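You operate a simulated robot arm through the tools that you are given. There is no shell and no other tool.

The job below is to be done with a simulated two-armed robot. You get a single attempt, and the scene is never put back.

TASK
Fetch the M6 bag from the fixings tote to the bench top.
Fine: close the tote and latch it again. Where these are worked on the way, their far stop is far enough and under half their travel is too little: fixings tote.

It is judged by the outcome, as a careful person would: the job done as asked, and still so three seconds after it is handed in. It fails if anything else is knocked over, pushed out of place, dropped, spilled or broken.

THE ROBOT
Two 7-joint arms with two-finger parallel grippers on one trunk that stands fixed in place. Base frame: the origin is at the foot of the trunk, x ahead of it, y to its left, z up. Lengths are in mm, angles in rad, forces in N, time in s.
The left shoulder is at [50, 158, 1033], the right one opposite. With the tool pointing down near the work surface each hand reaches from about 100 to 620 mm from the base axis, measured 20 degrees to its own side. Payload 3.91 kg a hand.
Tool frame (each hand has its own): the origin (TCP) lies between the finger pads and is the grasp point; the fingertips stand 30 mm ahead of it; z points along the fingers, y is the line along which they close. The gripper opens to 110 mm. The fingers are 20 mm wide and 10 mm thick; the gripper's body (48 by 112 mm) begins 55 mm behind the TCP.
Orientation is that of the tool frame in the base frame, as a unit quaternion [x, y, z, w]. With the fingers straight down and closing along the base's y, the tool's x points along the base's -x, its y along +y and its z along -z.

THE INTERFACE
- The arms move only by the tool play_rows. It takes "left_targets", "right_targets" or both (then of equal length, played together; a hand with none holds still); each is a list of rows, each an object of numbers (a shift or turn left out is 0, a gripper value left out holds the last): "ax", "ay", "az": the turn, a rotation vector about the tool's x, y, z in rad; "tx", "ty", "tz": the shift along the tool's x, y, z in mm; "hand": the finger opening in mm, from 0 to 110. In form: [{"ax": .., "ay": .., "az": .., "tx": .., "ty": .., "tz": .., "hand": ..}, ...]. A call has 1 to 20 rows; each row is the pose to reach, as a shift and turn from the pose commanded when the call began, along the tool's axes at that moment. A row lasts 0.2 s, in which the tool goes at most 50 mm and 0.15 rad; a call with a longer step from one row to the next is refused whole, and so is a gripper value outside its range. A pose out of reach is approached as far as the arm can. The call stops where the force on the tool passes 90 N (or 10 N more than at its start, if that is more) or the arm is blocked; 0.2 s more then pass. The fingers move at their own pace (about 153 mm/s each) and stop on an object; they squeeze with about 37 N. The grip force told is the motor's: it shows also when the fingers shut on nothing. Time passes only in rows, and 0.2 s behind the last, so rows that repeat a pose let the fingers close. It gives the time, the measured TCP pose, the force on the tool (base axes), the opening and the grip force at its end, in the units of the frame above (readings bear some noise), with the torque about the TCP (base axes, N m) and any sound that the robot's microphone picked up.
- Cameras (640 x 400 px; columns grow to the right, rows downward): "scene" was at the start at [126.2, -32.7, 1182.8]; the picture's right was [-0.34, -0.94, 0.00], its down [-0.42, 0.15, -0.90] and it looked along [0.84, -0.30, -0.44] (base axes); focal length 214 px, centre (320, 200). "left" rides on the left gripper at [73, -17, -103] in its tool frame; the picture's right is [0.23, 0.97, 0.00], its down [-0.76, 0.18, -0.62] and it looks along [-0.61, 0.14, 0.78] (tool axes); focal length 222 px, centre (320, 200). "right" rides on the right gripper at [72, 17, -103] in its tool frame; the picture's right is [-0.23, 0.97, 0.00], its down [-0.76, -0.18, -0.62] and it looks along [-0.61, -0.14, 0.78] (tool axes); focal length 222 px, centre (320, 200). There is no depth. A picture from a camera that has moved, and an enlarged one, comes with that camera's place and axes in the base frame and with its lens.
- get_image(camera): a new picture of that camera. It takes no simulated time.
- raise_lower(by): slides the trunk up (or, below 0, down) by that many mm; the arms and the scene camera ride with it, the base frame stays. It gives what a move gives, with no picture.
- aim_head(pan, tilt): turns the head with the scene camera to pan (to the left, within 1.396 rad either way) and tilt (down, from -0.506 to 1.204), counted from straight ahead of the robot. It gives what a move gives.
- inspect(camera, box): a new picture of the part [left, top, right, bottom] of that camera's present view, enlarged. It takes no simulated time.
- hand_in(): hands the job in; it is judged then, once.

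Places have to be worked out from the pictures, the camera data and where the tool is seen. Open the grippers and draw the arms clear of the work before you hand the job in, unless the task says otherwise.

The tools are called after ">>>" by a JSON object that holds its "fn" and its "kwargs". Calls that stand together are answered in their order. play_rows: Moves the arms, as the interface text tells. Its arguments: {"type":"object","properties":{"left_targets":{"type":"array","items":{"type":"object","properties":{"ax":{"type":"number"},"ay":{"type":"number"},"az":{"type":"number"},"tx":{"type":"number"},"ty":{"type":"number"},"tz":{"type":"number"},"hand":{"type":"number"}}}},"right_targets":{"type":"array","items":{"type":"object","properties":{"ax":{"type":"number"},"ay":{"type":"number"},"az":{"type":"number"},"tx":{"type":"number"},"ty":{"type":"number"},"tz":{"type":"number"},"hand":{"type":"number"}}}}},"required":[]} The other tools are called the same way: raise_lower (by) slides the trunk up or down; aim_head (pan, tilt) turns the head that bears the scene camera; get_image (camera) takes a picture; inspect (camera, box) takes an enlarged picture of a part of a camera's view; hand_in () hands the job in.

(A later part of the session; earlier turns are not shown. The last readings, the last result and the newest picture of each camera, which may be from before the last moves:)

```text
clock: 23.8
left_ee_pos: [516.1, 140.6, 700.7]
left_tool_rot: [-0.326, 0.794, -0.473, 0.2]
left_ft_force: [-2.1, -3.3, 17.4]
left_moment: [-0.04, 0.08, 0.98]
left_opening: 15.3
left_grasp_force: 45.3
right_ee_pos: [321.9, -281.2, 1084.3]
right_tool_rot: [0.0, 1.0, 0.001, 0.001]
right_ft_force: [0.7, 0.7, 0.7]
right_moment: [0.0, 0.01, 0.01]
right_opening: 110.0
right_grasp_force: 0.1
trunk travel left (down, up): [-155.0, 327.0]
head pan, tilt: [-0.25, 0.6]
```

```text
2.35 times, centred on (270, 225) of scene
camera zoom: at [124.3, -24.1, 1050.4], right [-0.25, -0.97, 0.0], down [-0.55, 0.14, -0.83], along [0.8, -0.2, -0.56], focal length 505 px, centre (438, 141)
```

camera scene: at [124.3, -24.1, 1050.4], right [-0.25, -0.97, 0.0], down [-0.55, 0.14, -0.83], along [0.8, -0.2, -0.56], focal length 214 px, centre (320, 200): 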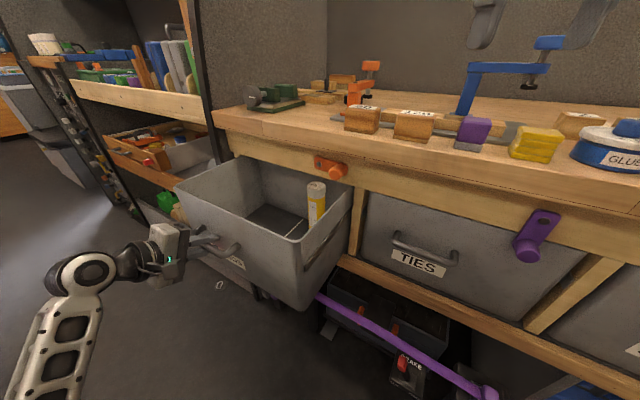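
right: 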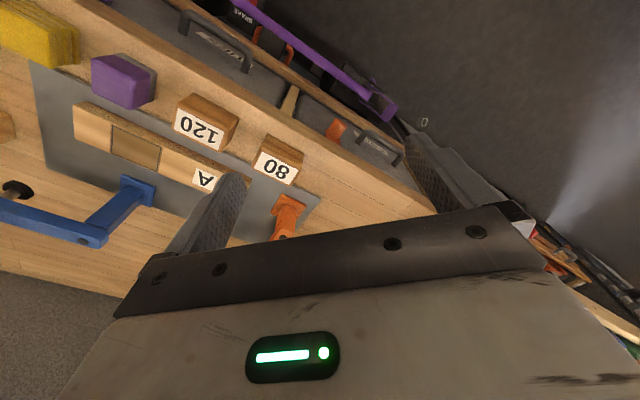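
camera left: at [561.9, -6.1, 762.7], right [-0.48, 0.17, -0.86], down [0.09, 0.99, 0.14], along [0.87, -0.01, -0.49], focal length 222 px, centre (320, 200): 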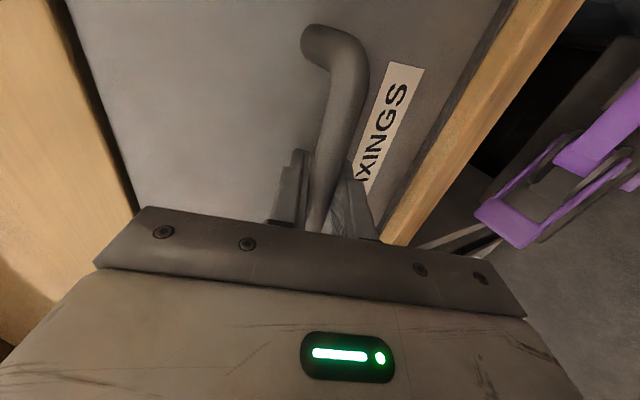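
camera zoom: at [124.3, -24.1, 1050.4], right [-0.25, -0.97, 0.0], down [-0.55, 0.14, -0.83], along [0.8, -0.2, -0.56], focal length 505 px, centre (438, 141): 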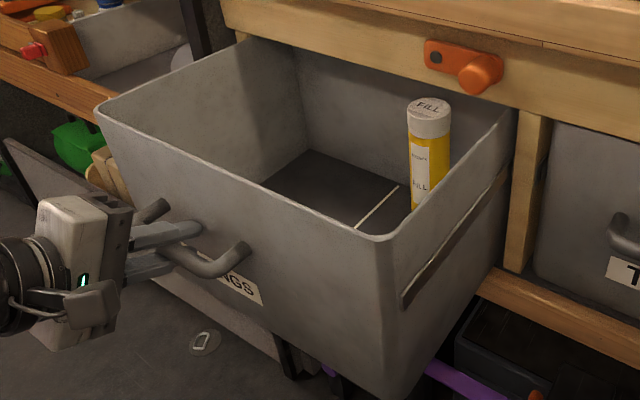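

The tote is deep and the front part is hidden behind its front wall. I pull a little further, gently, to find the far stop.

>>> {"fn": "play_rows", "kwargs": {"left_targets": [{"ty": 4.8, "tz": -8.8}, {"ty": 9.6, "tz": -17.6}, {"ty": 14.4, "tz": -26.4}, {"ty": 19.1, "tz": -35.2}]}}

>>> {"fn": "inspect", "kwargs": {"camera": "scene", "box": [170, 140, 370, 310]}}

```text
clock: 24.8
left_ee_pos: [488.0, 169.3, 699.8]
left_tool_rot: [-0.325, 0.794, -0.474, 0.198]
left_ft_force: [-2.9, -4.0, 19.7]
left_moment: [-0.5, 0.45, 0.09]
left_opening: 15.5
left_grasp_force: 44.9
right_ee_pos: [322.8, -281.6, 1084.1]
right_tool_rot: [0.0, 1.0, 0.001, 0.001]
right_ft_force: [0.8, -0.5, 0.1]
right_moment: [-0.01, 0.0, -0.03]
right_opening: 109.7
right_grasp_force: 0.0
trunk travel left (down, up): [-155.0, 327.0]
head pan, tilt: [-0.25, 0.6]
```

```text
2.35 times, centred on (270, 225) of scene
camera zoom: at [124.2, -24.2, 1050.3], right [-0.25, -0.97, 0.0], down [-0.55, 0.14, -0.83], along [0.8, -0.2, -0.56], focal length 505 px, centre (438, 141)
```

zoom: 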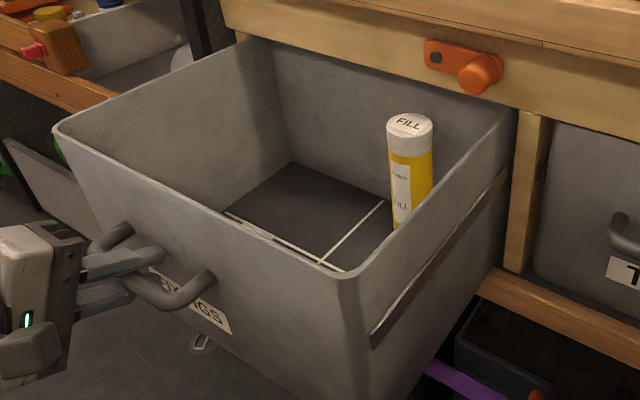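

Still free-running at 260 mm. I pull further, in steps, towards the stop.

>>> {"fn": "play_rows", "kwargs": {"left_targets": [{"ty": 7.2, "tz": -13.2}, {"ty": 14.4, "tz": -26.4}, {"ty": 21.5, "tz": -39.6}, {"ty": 28.7, "tz": -52.7}, {"ty": 33.5, "tz": -61.5}]}}

>>> {"fn": "get_image", "kwargs": {"camera": "scene"}}

```text
clock: 26.0
left_ee_pos: [437.9, 218.1, 699.5]
left_tool_rot: [-0.326, 0.793, -0.474, 0.2]
left_ft_force: [-2.5, -3.7, 24.4]
left_moment: [-0.49, 0.53, 0.12]
left_opening: 15.8
left_grasp_force: 45.1
right_ee_pos: [321.7, -282.4, 1084.2]
right_tool_rot: [-0.001, 1.0, 0.001, 0.002]
right_ft_force: [-0.6, -0.9, 0.2]
right_moment: [-0.02, -0.01, -0.03]
right_opening: 109.9
right_grasp_force: 0.1
trunk travel left (down, up): [-155.0, 327.0]
head pan, tilt: [-0.25, 0.6]
```

```text
taken
camera scene: at [124.1, -24.4, 1050.4], right [-0.25, -0.97, 0.0], down [-0.55, 0.14, -0.83], along [0.8, -0.2, -0.56], focal length 214 px, centre (320, 200)
```

scene: 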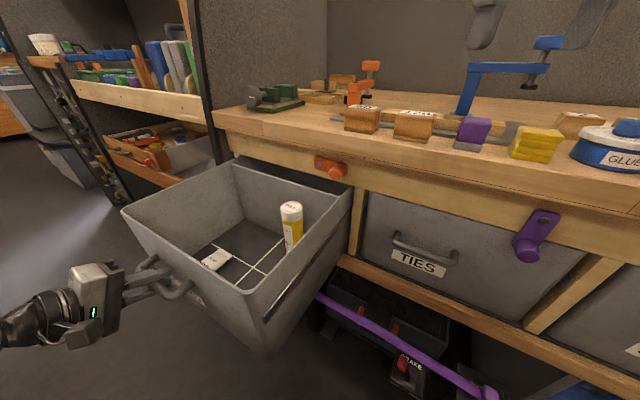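

It is out about 330 mm, which is nearly its whole depth. I zoom into the tote to find the M6 bag.

>>> {"fn": "inspect", "kwargs": {"camera": "scene", "box": [180, 190, 320, 300]}}

>>> {"fn": "get_image", "kwargs": {"camera": "right"}}

```text
3.64 times, centred on (250, 245) of scene
camera zoom: at [124.1, -24.4, 1050.4], right [-0.25, -0.97, 0.0], down [-0.55, 0.14, -0.83], along [0.8, -0.2, -0.56], focal length 780 px, centre (574, 36)
```

zoom: 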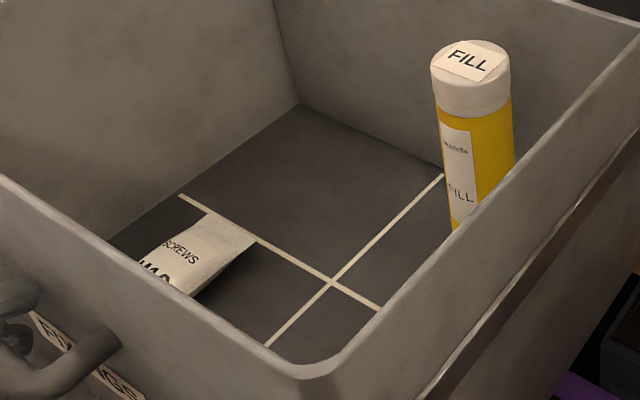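

```text
taken
camera right: at [249.4, -264.9, 1188.2], right [0.23, 0.97, 0.0], down [0.76, -0.18, 0.62], along [0.61, -0.14, -0.78], focal length 222 px, centre (320, 200)
```

right: 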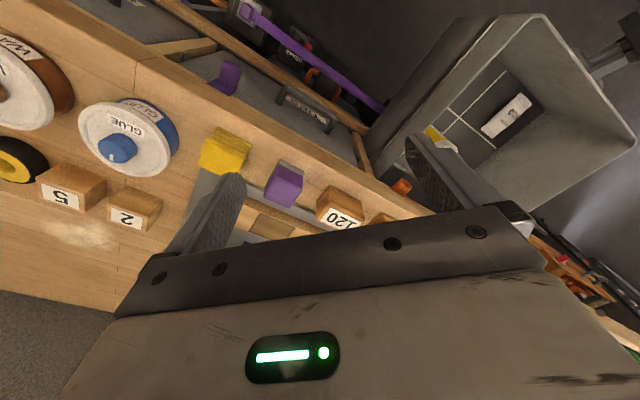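

There is a white packet in the front-left compartment. I zoom with the right camera to read it and look for others.

>>> {"fn": "inspect", "kwargs": {"camera": "right", "box": [420, 60, 580, 180]}}

>>> {"fn": "inspect", "kwargs": {"camera": "scene", "box": [195, 225, 255, 275]}}

```text
3.33 times, centred on (500, 120) of right
camera zoom: at [249.4, -264.9, 1188.2], right [0.23, 0.97, 0.0], down [0.76, -0.18, 0.62], along [0.61, -0.14, -0.78], focal length 740 px, centre (-280, 467)
```

zoom: 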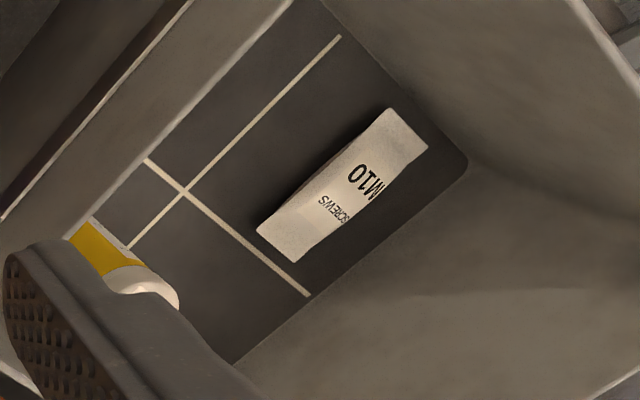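

```text
8.00 times, centred on (225, 250) of scene
camera zoom: at [124.1, -24.4, 1050.4], right [-0.25, -0.97, 0.0], down [-0.55, 0.14, -0.83], along [0.8, -0.2, -0.56], focal length 1716 px, centre (1080, -200)
```

zoom: 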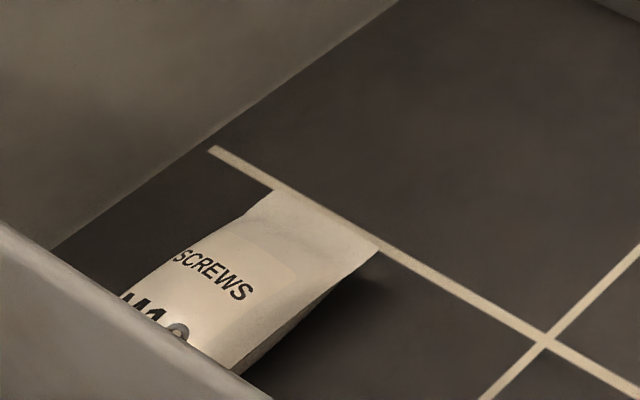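

That packet reads M10, not M6, so the M6 bag must be in a part not yet visible. I release the handle, back off, and look in from above.

>>> {"fn": "play_rows", "kwargs": {"left_targets": [{"ty": -4, "tz": -2, "hand": 30}, {"ty": -4, "tz": -2, "hand": 30}, {"ty": -4, "tz": -25}, {"ty": -4, "tz": -60}, {"ty": -4, "tz": -95}]}}

>>> {"fn": "get_image", "kwargs": {"camera": "scene"}}

```text
clock: 27.2
left_ee_pos: [379.9, 275.4, 746.2]
left_tool_rot: [-0.327, 0.794, -0.472, 0.197]
left_ft_force: [0.1, -0.7, 0.4]
left_moment: [-0.04, 0.02, -0.02]
left_opening: 29.9
left_grasp_force: 0.1
right_ee_pos: [322.9, -281.2, 1084.0]
right_tool_rot: [0.001, 1.0, 0.0, 0.0]
right_ft_force: [0.6, -0.2, 0.7]
right_moment: [-0.01, 0.03, 0.0]
right_opening: 109.9
right_grasp_force: 0.0
trunk travel left (down, up): [-155.0, 327.0]
head pan, tilt: [-0.25, 0.6]
```

```text
taken
camera scene: at [125.5, -23.6, 1050.1], right [-0.25, -0.97, 0.0], down [-0.55, 0.14, -0.83], along [0.8, -0.2, -0.56], focal length 214 px, centre (320, 200)
```

scene: 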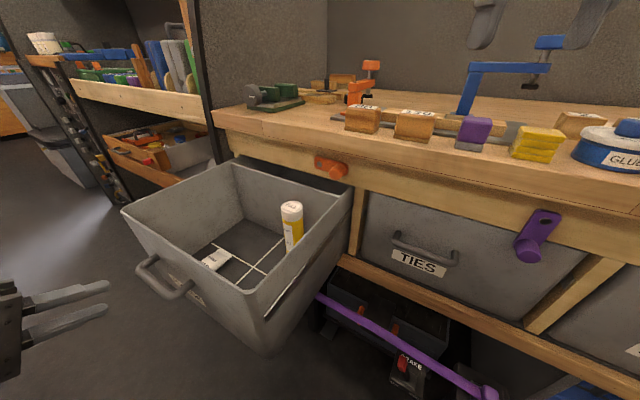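

The tote stays put when released. I raise the trunk 220 mm to look down into it with the head camera.

>>> {"fn": "raise_lower", "kwargs": {"by": 220}}

>>> {"fn": "aim_head", "kwargs": {"pan": 0.05, "tilt": 0.85}}

>>> {"fn": "get_image", "kwargs": {"camera": "scene"}}

>>> {"fn": "get_image", "kwargs": {"camera": "right"}}

>>> {"fn": "get_image", "kwargs": {"camera": "left"}}

```text
clock: 29.5
left_ee_pos: [379.5, 275.2, 966.9]
left_tool_rot: [-0.328, 0.794, -0.472, 0.198]
left_ft_force: [-0.2, -0.6, -0.4]
left_moment: [-0.01, 0.03, 0.0]
left_opening: 30.2
left_grasp_force: 0.1
right_ee_pos: [323.7, -282.5, 1303.7]
right_tool_rot: [0.0, 1.0, 0.0, 0.001]
right_ft_force: [0.2, -0.8, 0.8]
right_moment: [0.03, 0.05, -0.03]
right_opening: 110.1
right_grasp_force: 0.1
trunk travel left (down, up): [-375.0, 107.0]
head pan, tilt: [-0.25, 0.6]
```

```text
clock: 30.3
left_ee_pos: [380.0, 275.6, 965.8]
left_tool_rot: [-0.327, 0.795, -0.472, 0.198]
left_ft_force: [1.2, -0.2, 0.6]
left_moment: [0.02, 0.01, -0.04]
left_opening: 29.9
left_grasp_force: 0.0
right_ee_pos: [323.3, -281.1, 1303.8]
right_tool_rot: [0.0, 1.0, 0.001, 0.001]
right_ft_force: [-0.3, 0.2, -0.5]
right_moment: [-0.04, -0.03, 0.02]
right_opening: 110.0
right_grasp_force: 0.0
trunk travel left (down, up): [-375.0, 107.0]
head pan, tilt: [0.051, 0.85]
```

```text
taken
camera scene: at [117.9, 2.2, 1249.2], right [0.05, -1.0, 0.0], down [-0.75, -0.04, -0.66], along [0.66, 0.03, -0.75], focal length 214 px, centre (320, 200)
```

scene: 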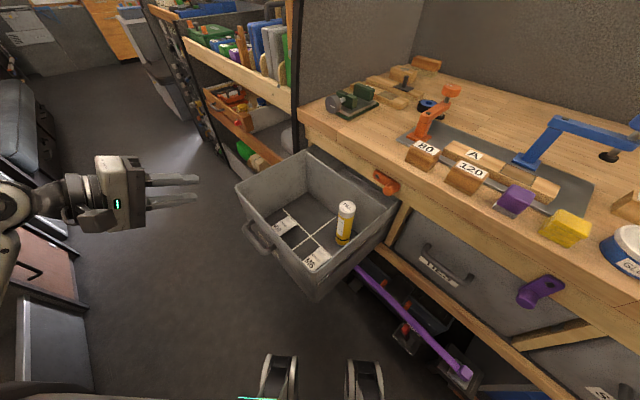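

```text
taken
camera right: at [251.0, -263.9, 1408.0], right [0.23, 0.97, 0.0], down [0.76, -0.18, 0.62], along [0.61, -0.14, -0.78], focal length 222 px, centre (320, 200)
```

right: 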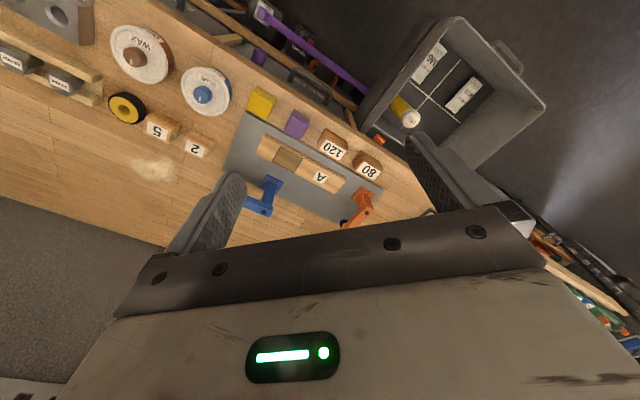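

```text
taken
camera left: at [270.1, 283.8, 1029.6], right [-0.49, 0.17, -0.86], down [0.09, 0.99, 0.14], along [0.87, -0.01, -0.49], focal length 222 px, centre (320, 200)
```

left: 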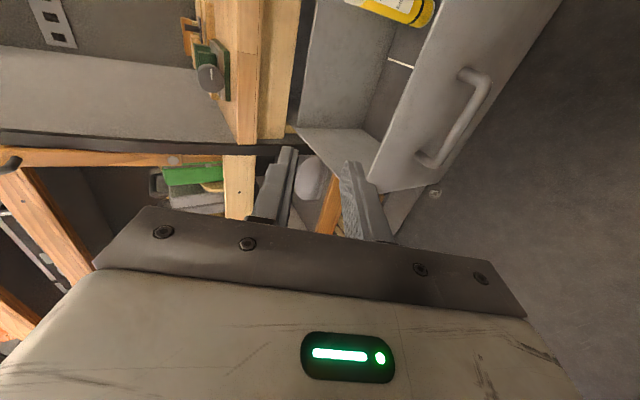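

Now a second packet is visible at the front-right. I zoom to read it and locate it.

>>> {"fn": "inspect", "kwargs": {"camera": "scene", "box": [230, 150, 410, 300]}}

>>> {"fn": "inspect", "kwargs": {"camera": "right", "box": [360, 10, 560, 170]}}

>>> {"fn": "inspect", "kwargs": {"camera": "scene", "box": [290, 230, 350, 280]}}

```text
2.67 times, centred on (320, 225) of scene
camera zoom: at [117.9, 2.2, 1249.2], right [0.05, -1.0, 0.0], down [-0.75, -0.04, -0.66], along [0.66, 0.03, -0.75], focal length 572 px, centre (320, 133)
```

zoom: 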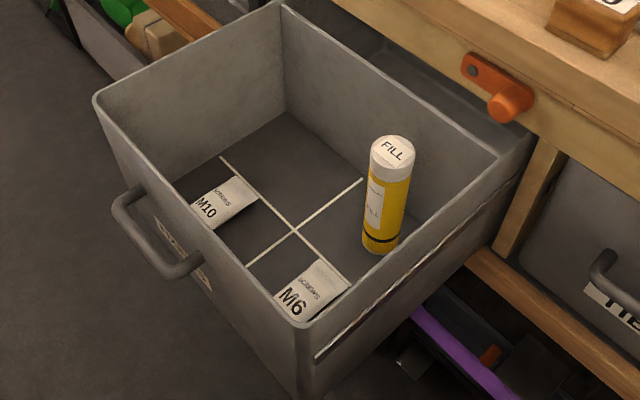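

```text
2.50 times, centred on (460, 90) of right
camera zoom: at [251.0, -263.9, 1408.0], right [0.23, 0.97, 0.0], down [0.76, -0.18, 0.62], along [0.61, -0.14, -0.78], focal length 555 px, centre (-30, 475)
```

zoom: 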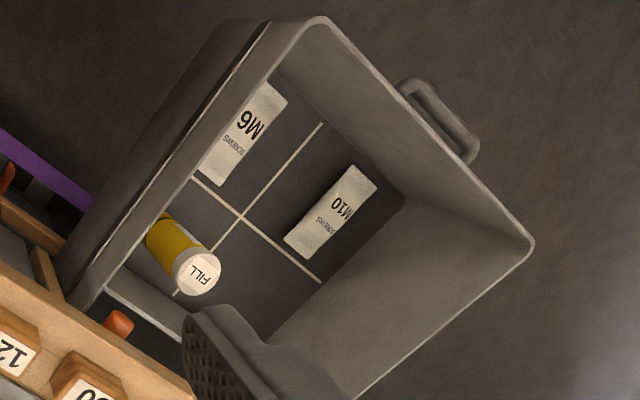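

```text
8.00 times, centred on (320, 255) of scene
camera zoom: at [117.9, 2.2, 1249.2], right [0.05, -1.0, 0.0], down [-0.75, -0.04, -0.66], along [0.66, 0.03, -0.75], focal length 1716 px, centre (320, -240)
```

zoom: 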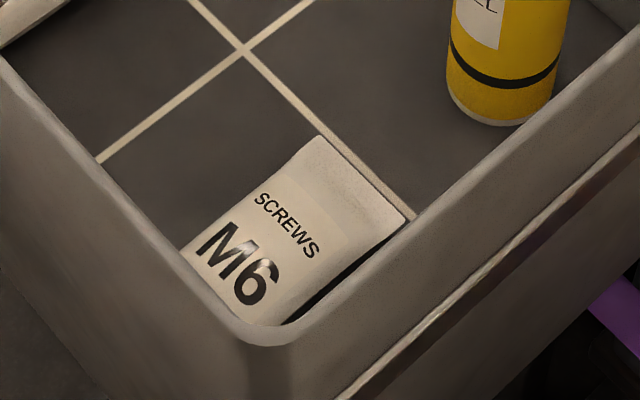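

The bag in the front-right corner reads M6. I place its centre at about (429, 42), top near z 590, about 55 mm wide and 110 mm long, with the tote floor near 572. The right arm suits both picking it and placing it on the bench. I lower the trunk 100 mm and bring the right hand above the bag, yawed to the tote.

>>> {"fn": "raise_lower", "kwargs": {"by": -100}}

>>> {"fn": "play_rows", "kwargs": {"right_targets": [{"tx": -9, "ty": 27, "tz": 25, "az": 0.065, "hand": 80}, {"tx": -18, "ty": 54, "tz": 51, "az": 0.13}, {"tx": -26, "ty": 81, "tz": 76, "az": 0.196}, {"tx": -35, "ty": 108, "tz": 101, "az": 0.262}, {"tx": -44, "ty": 135, "tz": 127, "az": 0.327}, {"tx": -53, "ty": 162, "tz": 152, "az": 0.393}, {"tx": -62, "ty": 189, "tz": 177, "az": 0.458}, {"tx": -70, "ty": 216, "tz": 203, "az": 0.523}, {"tx": -79, "ty": 243, "tz": 228, "az": 0.589}, {"tx": -88, "ty": 270, "tz": 253, "az": 0.654}, {"tx": -97, "ty": 297, "tz": 279, "az": 0.72}, {"tx": -105.5, "ty": 323.5, "tz": 304, "az": 0.785}]}}

>>> {"fn": "get_image", "kwargs": {"camera": "scene"}}

>>> {"fn": "get_image", "kwargs": {"camera": "right"}}

```text
clock: 31.6
left_ee_pos: [379.3, 276.1, 866.8]
left_tool_rot: [-0.327, 0.794, -0.473, 0.198]
left_ft_force: [-0.1, -0.3, -0.9]
left_moment: [0.01, -0.01, 0.05]
left_opening: 30.2
left_grasp_force: 0.0
right_ee_pos: [323.6, -280.7, 1202.6]
right_tool_rot: [0.0, 1.0, 0.0, 0.001]
right_ft_force: [-0.6, -0.1, 0.4]
right_moment: [0.03, 0.01, 0.02]
right_opening: 110.1
right_grasp_force: 0.0
trunk travel left (down, up): [-275.0, 207.0]
head pan, tilt: [0.051, 0.85]
```

```text
clock: 34.2
left_ee_pos: [380.6, 275.0, 865.7]
left_tool_rot: [-0.328, 0.795, -0.471, 0.198]
left_ft_force: [0.1, -0.3, -0.8]
left_moment: [0.01, 0.0, 0.0]
left_opening: 30.1
left_grasp_force: 0.1
right_ee_pos: [427.2, 42.5, 900.5]
right_tool_rot: [0.384, 0.923, 0.0, 0.001]
right_ft_force: [-0.2, 0.0, -0.6]
right_moment: [0.0, 0.0, 0.0]
right_opening: 79.9
right_grasp_force: 0.1
trunk travel left (down, up): [-275.0, 207.0]
head pan, tilt: [0.051, 0.85]
```

```text
taken
camera scene: at [117.9, 2.2, 1149.2], right [0.05, -1.0, 0.0], down [-0.75, -0.04, -0.66], along [0.66, 0.03, -0.75], focal length 214 px, centre (320, 200)
```

scene: 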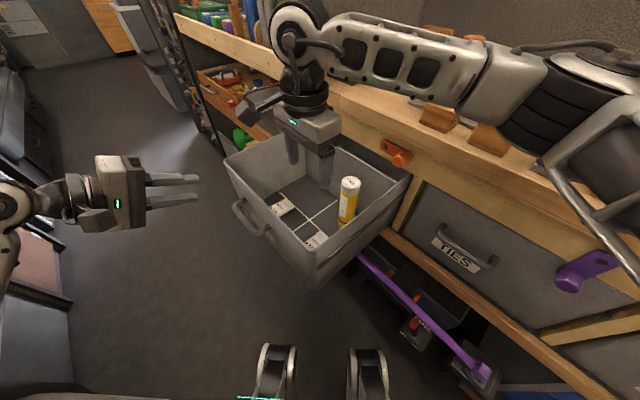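

```text
taken
camera right: at [389.0, 105.3, 1004.8], right [0.85, 0.53, 0.0], down [0.41, -0.67, 0.62], along [0.33, -0.53, -0.78], focal length 222 px, centre (320, 200)
```

right: 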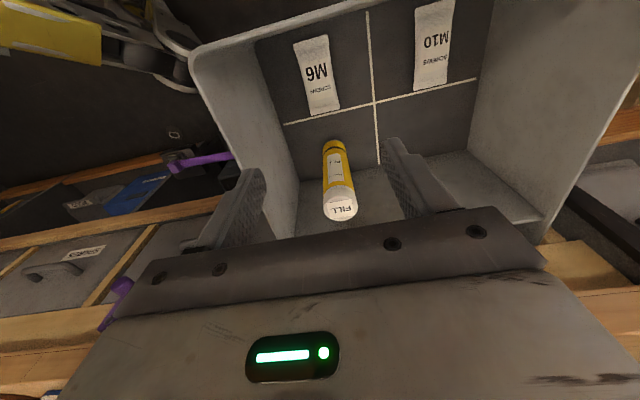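

The view is clear, but with this yaw the hand camera (72 mm outward of the tool) would hit the tote's front wall when I go down. I'll try turning the hand half round, so that the camera faces the inside of the tote.

>>> {"fn": "play_rows", "kwargs": {"right_targets": [{"az": -0.14}, {"az": -0.28}, {"az": -0.42}, {"az": -0.56}, {"az": -0.7}, {"az": -0.84}, {"az": -0.98}, {"az": -1.12}, {"az": -1.26}, {"az": -1.4}, {"az": -1.54}]}}

>>> {"fn": "play_rows", "kwargs": {"right_targets": [{"az": -0.14}, {"az": -0.28}, {"az": -0.42}, {"az": -0.56}, {"az": -0.7}, {"az": -0.84}, {"az": -0.98}, {"az": -1.12}, {"az": -1.26}, {"az": -1.4}, {"az": -1.54}, {"az": -1.6}]}}

>>> {"fn": "get_image", "kwargs": {"camera": "scene"}}

>>> {"fn": "get_image", "kwargs": {"camera": "right"}}

```text
clock: 36.6
left_ee_pos: [379.5, 275.9, 866.9]
left_tool_rot: [-0.328, 0.794, -0.472, 0.199]
left_ft_force: [0.1, -0.7, -0.4]
left_moment: [-0.02, 0.01, 0.04]
left_opening: 29.8
left_grasp_force: 0.1
right_ee_pos: [427.7, 42.6, 901.5]
right_tool_rot: [-0.37, 0.929, 0.001, 0.0]
right_ft_force: [-0.5, 0.6, 0.6]
right_moment: [0.01, -0.02, 0.05]
right_opening: 79.9
right_grasp_force: 0.1
trunk travel left (down, up): [-275.0, 207.0]
head pan, tilt: [0.051, 0.85]
```

```text
clock: 39.2
left_ee_pos: [378.8, 276.1, 867.1]
left_tool_rot: [-0.328, 0.793, -0.474, 0.197]
left_ft_force: [0.3, 0.8, -0.3]
left_moment: [-0.04, -0.02, -0.04]
left_opening: 29.9
left_grasp_force: 0.0
right_ee_pos: [159.3, -10.8, 953.3]
right_tool_rot: [0.917, -0.398, 0.008, -0.001]
right_ft_force: [0.3, 0.1, -0.2]
right_moment: [0.01, -0.03, -0.01]
right_opening: 80.1
right_grasp_force: 0.0
right hand out of reach, approached as far as the arm can: row 4, 5, 6, 7, 8, 9, 10, 11, 12
trunk travel left (down, up): [-275.0, 207.0]
head pan, tilt: [0.051, 0.85]
```

```text
taken
camera scene: at [117.5, 3.3, 1149.2], right [0.05, -1.0, 0.0], down [-0.75, -0.04, -0.66], along [0.66, 0.03, -0.75], focal length 214 px, centre (320, 200)
```

scene: 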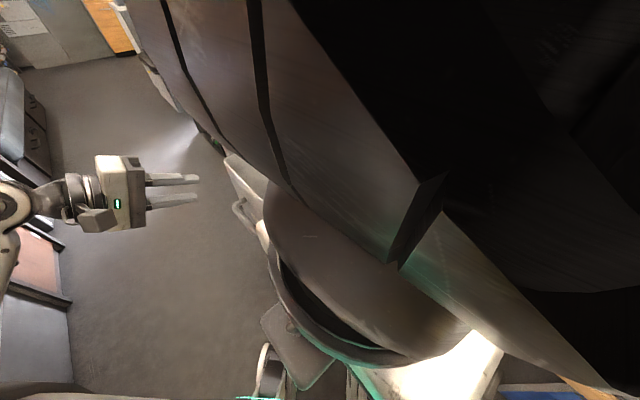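

```text
taken
camera right: at [195.2, -74.3, 1058.5], right [-0.87, -0.5, -0.01], down [-0.4, 0.68, 0.62], along [-0.3, 0.54, -0.79], focal length 222 px, centre (320, 200)
```

right: 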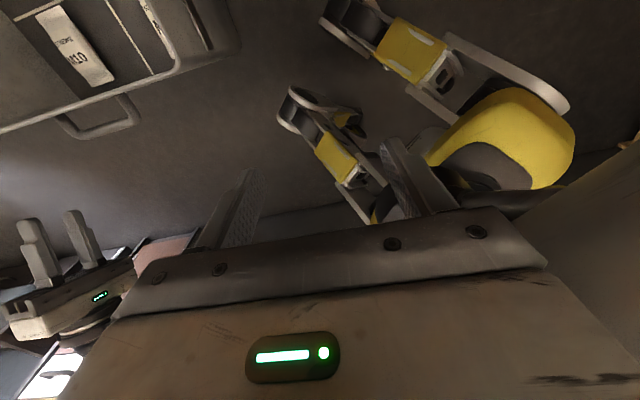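

That half turn is beyond the arm's reach there, and the hand swung in close to the trunk. I undo it with one small step first, to see how the command is referenced.

>>> {"fn": "play_rows", "kwargs": {"right_targets": [{"az": 0.05}]}}

```text
clock: 39.6
left_ee_pos: [379.9, 274.4, 865.7]
left_tool_rot: [-0.328, 0.794, -0.472, 0.198]
left_ft_force: [-0.4, 0.8, -0.2]
left_moment: [0.0, -0.01, 0.01]
left_opening: 30.3
left_grasp_force: 0.0
right_ee_pos: [161.8, -7.2, 952.7]
right_tool_rot: [0.914, -0.407, 0.0, -0.002]
right_ft_force: [0.2, 0.3, 0.2]
right_moment: [0.01, 0.02, 0.01]
right_opening: 79.9
right_grasp_force: 0.1
trunk travel left (down, up): [-275.0, 207.0]
head pan, tilt: [0.051, 0.85]
```

The command restarts from the measured pose. I reverse out the way it came: back over the tote while unwinding the yaw.

>>> {"fn": "play_rows", "kwargs": {"right_targets": [{"tx": 12, "ty": -19, "tz": 4, "az": 0.13}, {"tx": 24, "ty": -38, "tz": 9, "az": 0.27}, {"tx": 35, "ty": -58, "tz": 13, "az": 0.4}, {"tx": 47, "ty": -77, "tz": 17, "az": 0.53}, {"tx": 59, "ty": -96, "tz": 21, "az": 0.67}, {"tx": 71, "ty": -115, "tz": 25, "az": 0.8}, {"tx": 83, "ty": -135, "tz": 30, "az": 0.93}, {"tx": 95, "ty": -154, "tz": 34, "az": 1.07}, {"tx": 106, "ty": -173, "tz": 38, "az": 1.2}, {"tx": 118, "ty": -192, "tz": 42, "az": 1.33}, {"tx": 130, "ty": -211, "tz": 46, "az": 1.46}, {"tx": 142, "ty": -231, "tz": 50, "az": 1.6}]}}

>>> {"fn": "get_image", "kwargs": {"camera": "scene"}}

```text
clock: 42.2
left_ee_pos: [379.6, 274.8, 866.0]
left_tool_rot: [-0.328, 0.794, -0.472, 0.198]
left_ft_force: [0.1, 0.9, 0.5]
left_moment: [0.01, 0.01, 0.02]
left_opening: 29.8
left_grasp_force: 0.1
right_ee_pos: [431.7, 47.5, 902.7]
right_tool_rot: [-0.344, 0.939, 0.001, 0.001]
right_ft_force: [0.5, 0.1, -0.4]
right_moment: [0.0, 0.03, -0.03]
right_opening: 80.1
right_grasp_force: 0.0
trunk travel left (down, up): [-275.0, 207.0]
head pan, tilt: [0.051, 0.85]
```

```text
taken
camera scene: at [117.9, 2.2, 1149.2], right [0.05, -1.0, 0.0], down [-0.75, -0.04, -0.66], along [0.66, 0.03, -0.75], focal length 214 px, centre (320, 200)
```

scene: 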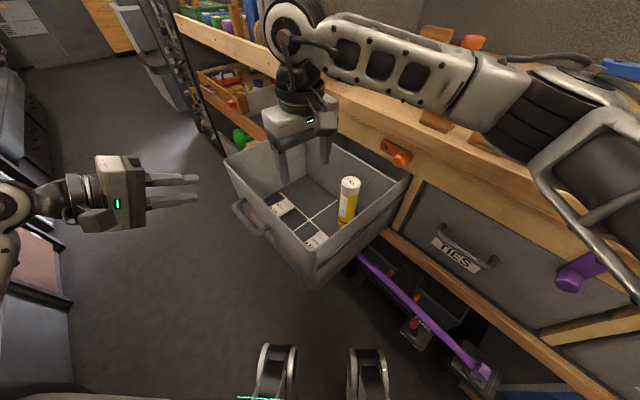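

Back over the tote. I finish unwinding the yaw to align with the tote.

>>> {"fn": "play_rows", "kwargs": {"right_targets": [{"az": 0.14}, {"az": 0.28}, {"az": 0.42}, {"az": 0.56}, {"az": 0.7}, {"az": 0.84}, {"az": 0.98}, {"az": 1.12}, {"az": 1.26}, {"az": 1.4}, {"az": 1.488}]}}

>>> {"fn": "inspect", "kwargs": {"camera": "right", "box": [180, 0, 560, 240]}}

```text
clock: 44.6
left_ee_pos: [379.8, 275.7, 867.0]
left_tool_rot: [-0.328, 0.794, -0.472, 0.198]
left_ft_force: [-0.4, 0.4, 0.6]
left_moment: [-0.02, -0.02, 0.02]
left_opening: 30.1
left_grasp_force: 0.0
right_ee_pos: [431.5, 49.5, 901.7]
right_tool_rot: [0.383, 0.924, 0.0, 0.0]
right_ft_force: [0.2, 0.1, -0.9]
right_moment: [0.0, 0.01, 0.0]
right_opening: 79.8
right_grasp_force: 0.1
trunk travel left (down, up): [-275.0, 207.0]
head pan, tilt: [0.051, 0.85]
```

```text
1.67 times, centred on (370, 120) of right
camera zoom: at [391.2, 112.2, 1006.7], right [0.85, 0.53, 0.0], down [0.41, -0.66, 0.62], along [0.33, -0.53, -0.78], focal length 370 px, centre (237, 333)
```

zoom: 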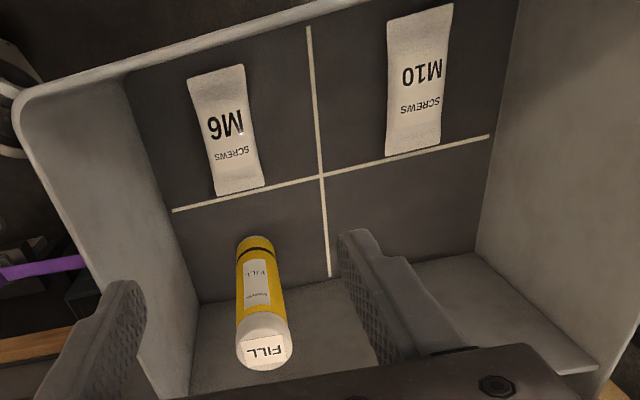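

This view gives good numbers in tote axes. The M6 bag spans n 218–328, l 300–355, and the tube stands at n≥392 with its top at z≈761. I tilt the hand back 25° so the camera clears the front wall, and hover above the bag.

>>> {"fn": "play_rows", "kwargs": {"right_targets": [{"tx": -2, "ty": -3, "tz": 15, "ay": 0.109}, {"tx": -4, "ty": -6, "tz": 30, "ay": 0.218}, {"tx": -6, "ty": -9, "tz": 45, "ay": 0.327}, {"tx": -8, "ty": -12, "tz": 60, "ay": 0.436}]}}

>>> {"fn": "get_image", "kwargs": {"camera": "scene"}}

>>> {"fn": "get_image", "kwargs": {"camera": "right"}}

```text
clock: 45.6
left_ee_pos: [378.7, 275.0, 866.6]
left_tool_rot: [-0.327, 0.794, -0.472, 0.198]
left_ft_force: [-0.8, -0.1, 0.1]
left_moment: [-0.05, -0.04, 0.0]
left_opening: 30.1
left_grasp_force: 0.0
right_ee_pos: [427.5, 33.6, 843.0]
right_tool_rot: [0.372, 0.903, 0.083, -0.199]
right_ft_force: [-0.5, 0.4, -0.5]
right_moment: [0.05, 0.02, 0.01]
right_opening: 80.1
right_grasp_force: 0.1
trunk travel left (down, up): [-275.0, 207.0]
head pan, tilt: [0.051, 0.85]
```

```text
taken
camera scene: at [117.9, 2.3, 1149.2], right [0.05, -1.0, 0.0], down [-0.75, -0.04, -0.66], along [0.66, 0.03, -0.75], focal length 214 px, centre (320, 200)
```

scene: 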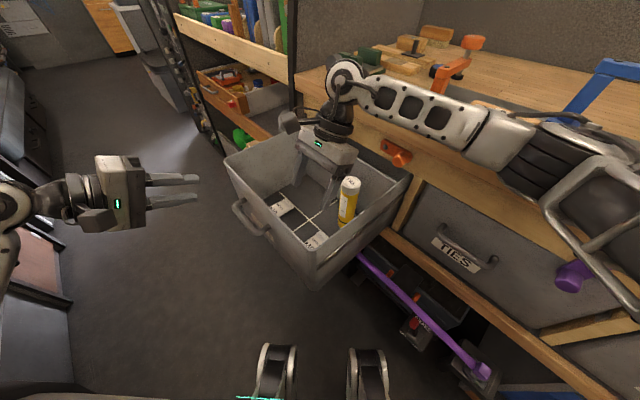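

```text
taken
camera right: at [424.4, 62.0, 968.1], right [0.83, 0.55, -0.09], down [0.55, -0.8, 0.24], along [0.06, -0.25, -0.97], focal length 222 px, centre (320, 200)
```

right: 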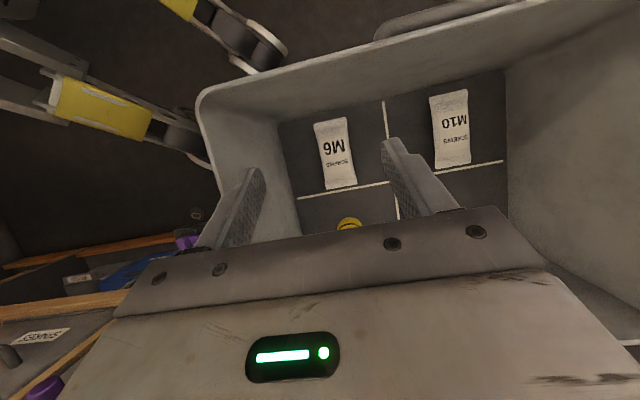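

The hover looks right. I descend straight down most of the way, keeping the tips above the bag, and re-check.

>>> {"fn": "play_rows", "kwargs": {"right_targets": [{"tx": -12.7, "ty": 1, "tz": 27.2, "hand": 78}, {"tx": -25.4, "ty": 2, "tz": 54.4}, {"tx": -38, "ty": 2, "tz": 81.5}, {"tx": -50.7, "ty": 2, "tz": 108.7}, {"tx": -63.4, "ty": 2, "tz": 135.9}, {"tx": -74, "ty": 2, "tz": 158.6}, {"tx": -81.6, "ty": 2, "tz": 174.9}]}}

>>> {"fn": "get_image", "kwargs": {"camera": "scene"}}

>>> {"fn": "get_image", "kwargs": {"camera": "right"}}

>>> {"fn": "get_image", "kwargs": {"camera": "left"}}

```text
clock: 47.2
left_ee_pos: [380.8, 275.3, 866.0]
left_tool_rot: [-0.327, 0.794, -0.472, 0.198]
left_ft_force: [0.7, 0.6, -0.6]
left_moment: [-0.02, 0.01, 0.01]
left_opening: 30.1
left_grasp_force: 0.0
right_ee_pos: [429.8, 35.9, 647.0]
right_tool_rot: [0.371, 0.903, 0.082, -0.201]
right_ft_force: [0.1, 0.2, 0.0]
right_moment: [0.02, 0.01, 0.05]
right_opening: 77.8
right_grasp_force: 0.0
trunk travel left (down, up): [-275.0, 207.0]
head pan, tilt: [0.051, 0.85]
```

```text
taken
camera scene: at [117.9, 2.2, 1149.2], right [0.05, -1.0, 0.0], down [-0.75, -0.04, -0.66], along [0.66, 0.03, -0.75], focal length 214 px, centre (320, 200)
```

scene: 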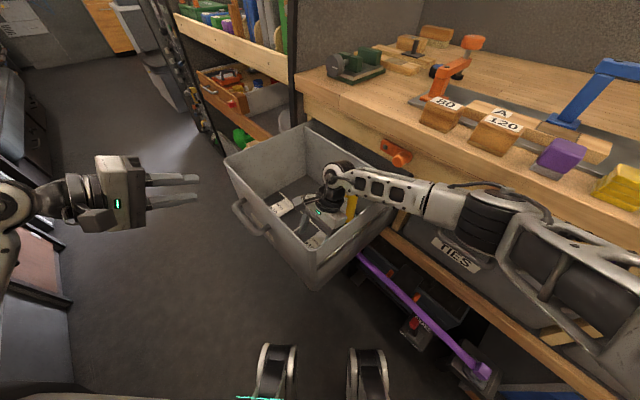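

```text
taken
camera right: at [426.0, 63.2, 773.0], right [0.83, 0.55, -0.09], down [0.55, -0.8, 0.24], along [0.06, -0.25, -0.97], focal length 222 px, centre (320, 200)
```

right: 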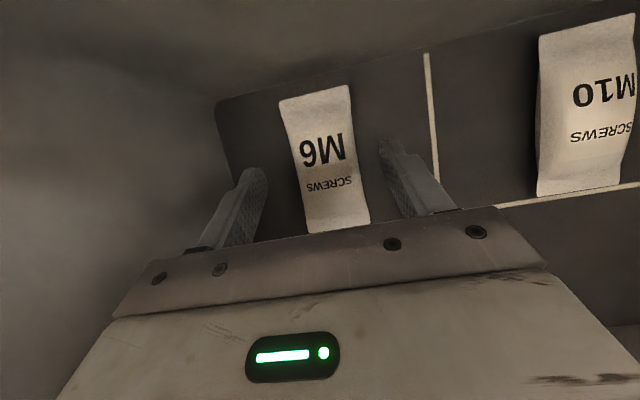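

```text
taken
camera left: at [270.1, 283.8, 929.6], right [-0.49, 0.17, -0.86], down [0.09, 0.99, 0.14], along [0.87, -0.01, -0.49], focal length 222 px, centre (320, 200)
```

left: 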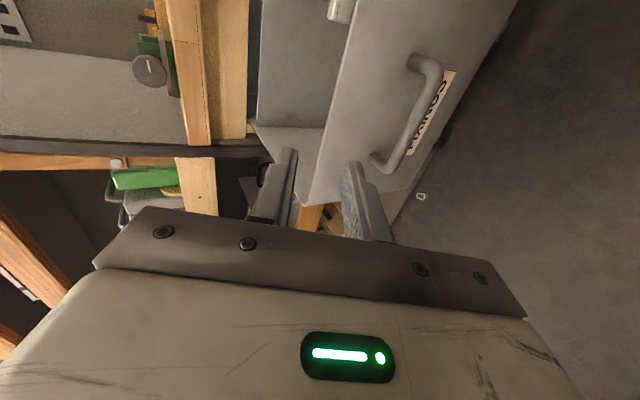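

The bag lies centred between the fingers, but the forearm would come close to the tote's right rim if I went lower like this. I raise the trunk 45 mm and lessen the back-tilt to 15° to gain clearance, then check.

>>> {"fn": "raise_lower", "kwargs": {"by": 45}}

>>> {"fn": "play_rows", "kwargs": {"right_targets": [{"tx": -15, "ty": -0.5, "tz": 21, "ay": -0.0875}, {"tx": -30.6, "ty": -1, "tz": 43, "ay": -0.175}]}}

>>> {"fn": "get_image", "kwargs": {"camera": "right"}}

>>> {"fn": "inspect", "kwargs": {"camera": "scene", "box": [210, 120, 450, 320]}}

```text
clock: 48.1
left_ee_pos: [380.0, 275.3, 910.1]
left_tool_rot: [-0.328, 0.794, -0.472, 0.198]
left_ft_force: [0.0, 0.2, -1.1]
left_moment: [-0.01, 0.02, -0.03]
left_opening: 30.1
left_grasp_force: 0.1
right_ee_pos: [429.8, 35.4, 693.0]
right_tool_rot: [0.371, 0.903, 0.082, -0.201]
right_ft_force: [0.6, 0.0, 0.6]
right_moment: [-0.01, -0.03, 0.0]
right_opening: 78.3
right_grasp_force: 0.3
trunk travel left (down, up): [-320.0, 162.0]
head pan, tilt: [0.051, 0.85]
```

```text
clock: 48.7
left_ee_pos: [379.9, 274.0, 911.8]
left_tool_rot: [-0.328, 0.794, -0.472, 0.198]
left_ft_force: [0.1, 1.1, -0.4]
left_moment: [0.01, 0.0, 0.0]
left_opening: 30.0
left_grasp_force: 0.1
right_ee_pos: [435.1, 28.3, 640.8]
right_tool_rot: [0.378, 0.917, 0.049, -0.119]
right_ft_force: [-0.3, -0.6, -0.1]
right_moment: [0.0, 0.0, -0.01]
right_opening: 78.1
right_grasp_force: 0.1
trunk travel left (down, up): [-320.0, 162.0]
head pan, tilt: [0.051, 0.85]
```

```text
taken
camera right: at [416.0, 71.3, 760.2], right [0.84, 0.54, -0.06], down [0.51, -0.76, 0.41], along [0.17, -0.37, -0.91], focal length 222 px, centre (320, 200)
```

right: 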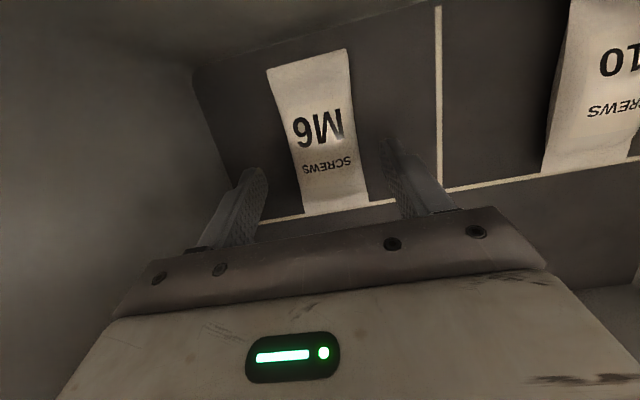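

```text
2.00 times, centred on (330, 220) of scene
camera zoom: at [117.9, 2.3, 1194.2], right [0.05, -1.0, 0.0], down [-0.75, -0.04, -0.66], along [0.66, 0.03, -0.75], focal length 429 px, centre (300, 160)
```

zoom: 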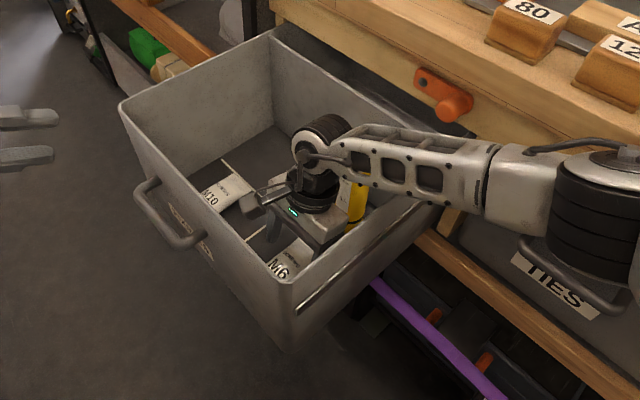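

Position is good (n≈288, l≈328, z 641). I descend 20 mm, then 9 mm, watching the force readings.

>>> {"fn": "play_rows", "kwargs": {"right_targets": [{"tx": -2.6, "tz": 9.7}, {"tx": -5.2, "tz": 19.3}]}}

>>> {"fn": "play_rows", "kwargs": {"right_targets": [{"tx": -1.2, "tz": 4.5}, {"tx": -2.3, "tz": 8.7}]}}

>>> {"fn": "get_image", "kwargs": {"camera": "right"}}

>>> {"fn": "inspect", "kwargs": {"camera": "scene", "box": [210, 120, 450, 320]}}

```text
clock: 49.3
left_ee_pos: [378.9, 275.8, 912.0]
left_tool_rot: [-0.328, 0.794, -0.473, 0.199]
left_ft_force: [0.6, -0.1, 0.1]
left_moment: [0.04, 0.01, 0.01]
left_opening: 29.8
left_grasp_force: 0.0
right_ee_pos: [434.8, 27.7, 620.8]
right_tool_rot: [0.379, 0.916, 0.049, -0.12]
right_ft_force: [0.2, -0.1, -0.5]
right_moment: [0.0, -0.02, -0.01]
right_opening: 77.9
right_grasp_force: 0.1
trunk travel left (down, up): [-320.0, 162.0]
head pan, tilt: [0.051, 0.85]
```

```text
clock: 49.9
left_ee_pos: [379.5, 275.6, 911.0]
left_tool_rot: [-0.328, 0.794, -0.472, 0.198]
left_ft_force: [0.3, -1.1, -0.2]
left_moment: [0.02, 0.01, 0.0]
left_opening: 29.9
left_grasp_force: 0.0
right_ee_pos: [436.2, 28.1, 611.3]
right_tool_rot: [0.379, 0.916, 0.051, -0.119]
right_ft_force: [0.2, -0.4, 0.3]
right_moment: [-0.01, 0.01, -0.03]
right_opening: 77.9
right_grasp_force: 0.1
trunk travel left (down, up): [-320.0, 162.0]
head pan, tilt: [0.051, 0.85]
```

```text
taken
camera right: at [416.9, 71.0, 731.4], right [0.84, 0.54, -0.06], down [0.51, -0.76, 0.41], along [0.17, -0.37, -0.91], focal length 222 px, centre (320, 200)
```

right: 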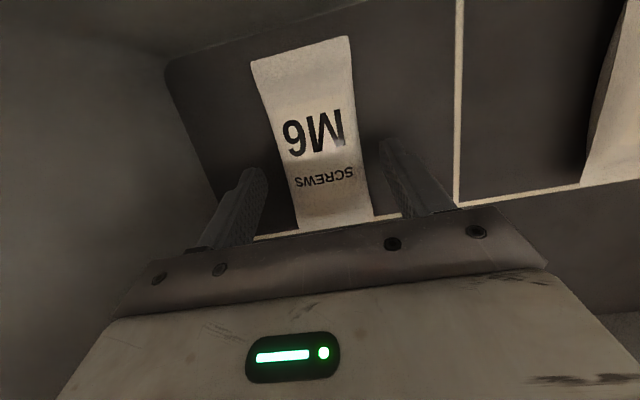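

```text
2.00 times, centred on (330, 220) of scene
camera zoom: at [117.9, 2.3, 1194.2], right [0.05, -1.0, 0.0], down [-0.75, -0.04, -0.66], along [0.66, 0.03, -0.75], focal length 429 px, centre (300, 160)
```

zoom: 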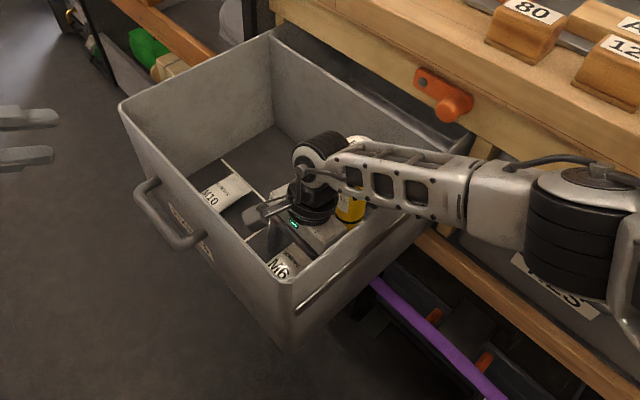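

No contact, and the bag is well placed between the pads. I go 4 mm lower and close gently on the bag.

>>> {"fn": "play_rows", "kwargs": {"right_targets": [{"tx": -1, "tz": 3.9}, {"tx": -1, "tz": 3.9, "hand": 60}, {"tx": -1, "tz": 3.9, "hand": 40}, {"tx": -1, "tz": 3.9, "hand": 30}, {"tx": -1, "tz": 3.9, "hand": 30}]}}

>>> {"fn": "get_image", "kwargs": {"camera": "right"}}

```text
clock: 51.1
left_ee_pos: [379.4, 275.2, 911.4]
left_tool_rot: [-0.327, 0.794, -0.472, 0.198]
left_ft_force: [0.5, 0.1, -0.1]
left_moment: [0.02, -0.02, 0.03]
left_opening: 29.8
left_grasp_force: 0.1
right_ee_pos: [435.3, 27.6, 608.4]
right_tool_rot: [0.378, 0.917, 0.05, -0.119]
right_ft_force: [0.3, -0.3, -0.5]
right_moment: [0.0, 0.01, 0.01]
right_opening: 52.5
right_grasp_force: 36.6
trunk travel left (down, up): [-320.0, 162.0]
head pan, tilt: [0.051, 0.85]
```

```text
taken
camera right: at [416.4, 71.0, 727.4], right [0.84, 0.54, -0.06], down [0.51, -0.76, 0.41], along [0.17, -0.37, -0.91], focal length 222 px, centre (320, 200)
```

right: 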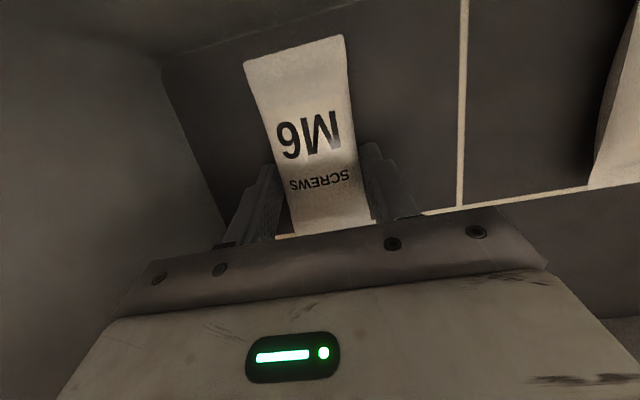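

The M6 bag is gripped at 52 mm wide with 37 N. I lift straight up, slowly at first, out of the tote.

>>> {"fn": "play_rows", "kwargs": {"right_targets": [{"tx": 2.6, "tz": -9.7}, {"tx": 6.5, "tz": -24.2}, {"tx": 12.9, "tz": -48.3}, {"tx": 20.7, "tz": -77.3}]}}

>>> {"fn": "get_image", "kwargs": {"camera": "right"}}

```text
clock: 52.1
left_ee_pos: [379.4, 275.1, 911.6]
left_tool_rot: [-0.327, 0.794, -0.473, 0.198]
left_ft_force: [0.2, 0.0, 0.6]
left_moment: [-0.02, 0.0, -0.02]
left_opening: 29.8
left_grasp_force: 0.1
right_ee_pos: [435.7, 26.9, 688.8]
right_tool_rot: [0.379, 0.916, 0.049, -0.12]
right_ft_force: [-0.3, 0.4, 0.0]
right_moment: [0.0, 0.01, 0.01]
right_opening: 29.9
right_grasp_force: 0.0
trunk travel left (down, up): [-320.0, 162.0]
head pan, tilt: [0.051, 0.85]
```

```text
taken
camera right: at [417.2, 70.4, 807.9], right [0.84, 0.53, -0.06], down [0.51, -0.76, 0.41], along [0.17, -0.37, -0.91], focal length 222 px, centre (320, 200)
```

right: 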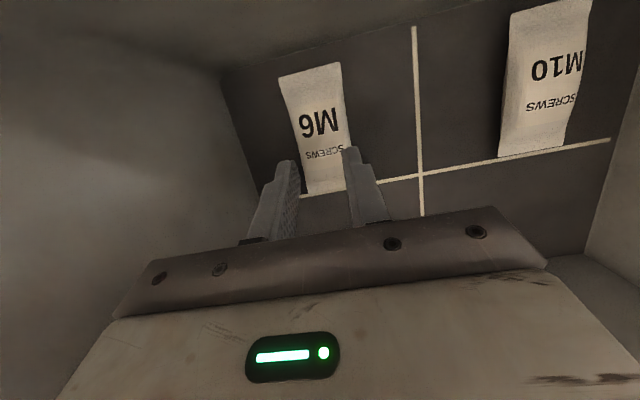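

The fingers slipped off; the bag is still on the floor in its place. I'll look closely at its height and shape before gripping lower.

>>> {"fn": "inspect", "kwargs": {"camera": "right", "box": [240, 40, 400, 220]}}

>>> {"fn": "inspect", "kwargs": {"camera": "scene", "box": [290, 230, 370, 290]}}

```text
2.22 times, centred on (320, 130) of right
camera zoom: at [417.2, 70.4, 807.9], right [0.84, 0.53, -0.06], down [0.51, -0.76, 0.41], along [0.17, -0.37, -0.91], focal length 494 px, centre (320, 356)
```

zoom: 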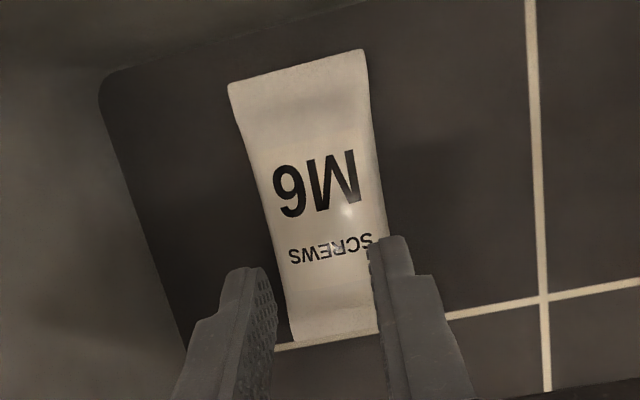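

```text
6.67 times, centred on (330, 260) of scene
camera zoom: at [117.9, 2.2, 1194.2], right [0.05, -1.0, 0.0], down [-0.75, -0.04, -0.66], along [0.66, 0.03, -0.75], focal length 1430 px, centre (253, -200)
```

zoom: 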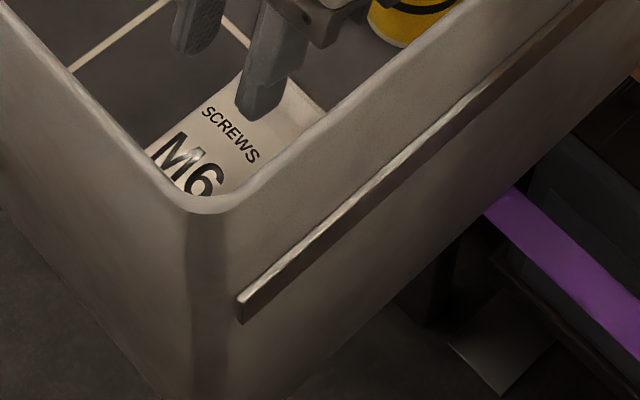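

The floor is near z 571, so the tips were about 6 mm high and caught only the sloping sides of the pillow. I reopen, go back down, and creep towards the floor.

>>> {"fn": "play_rows", "kwargs": {"right_targets": [{"hand": 78}, {"hand": 78}, {"tx": -7.8, "tz": 29, "hand": 78}, {"tx": -15.5, "tz": 58}, {"tx": -20.7, "tz": 77.3}]}}

>>> {"fn": "play_rows", "kwargs": {"right_targets": [{"tx": -0.5, "tz": 1.9}, {"tx": -1, "tz": 3.9}, {"tx": -1, "tz": 3.9}]}}

```text
clock: 53.3
left_ee_pos: [378.9, 274.3, 910.8]
left_tool_rot: [-0.328, 0.794, -0.472, 0.198]
left_ft_force: [0.4, 0.2, -0.2]
left_moment: [-0.03, 0.0, 0.0]
left_opening: 29.8
left_grasp_force: 0.0
right_ee_pos: [436.5, 25.6, 605.3]
right_tool_rot: [0.379, 0.916, 0.051, -0.12]
right_ft_force: [0.2, -0.2, -0.3]
right_moment: [0.0, 0.01, 0.01]
right_opening: 78.0
right_grasp_force: 0.1
trunk travel left (down, up): [-320.0, 162.0]
head pan, tilt: [0.051, 0.85]
```

```text
clock: 54.1
left_ee_pos: [380.1, 275.0, 912.3]
left_tool_rot: [-0.327, 0.794, -0.472, 0.198]
left_ft_force: [-0.2, 1.2, 0.2]
left_moment: [0.01, 0.02, 0.01]
left_opening: 30.1
left_grasp_force: 0.0
right_ee_pos: [435.9, 26.6, 604.0]
right_tool_rot: [0.378, 0.917, 0.051, -0.119]
right_ft_force: [0.1, -0.6, 6.4]
right_moment: [-0.24, 0.2, 0.04]
right_opening: 78.0
right_grasp_force: 0.0
trunk travel left (down, up): [-320.0, 162.0]
head pan, tilt: [0.051, 0.85]
```

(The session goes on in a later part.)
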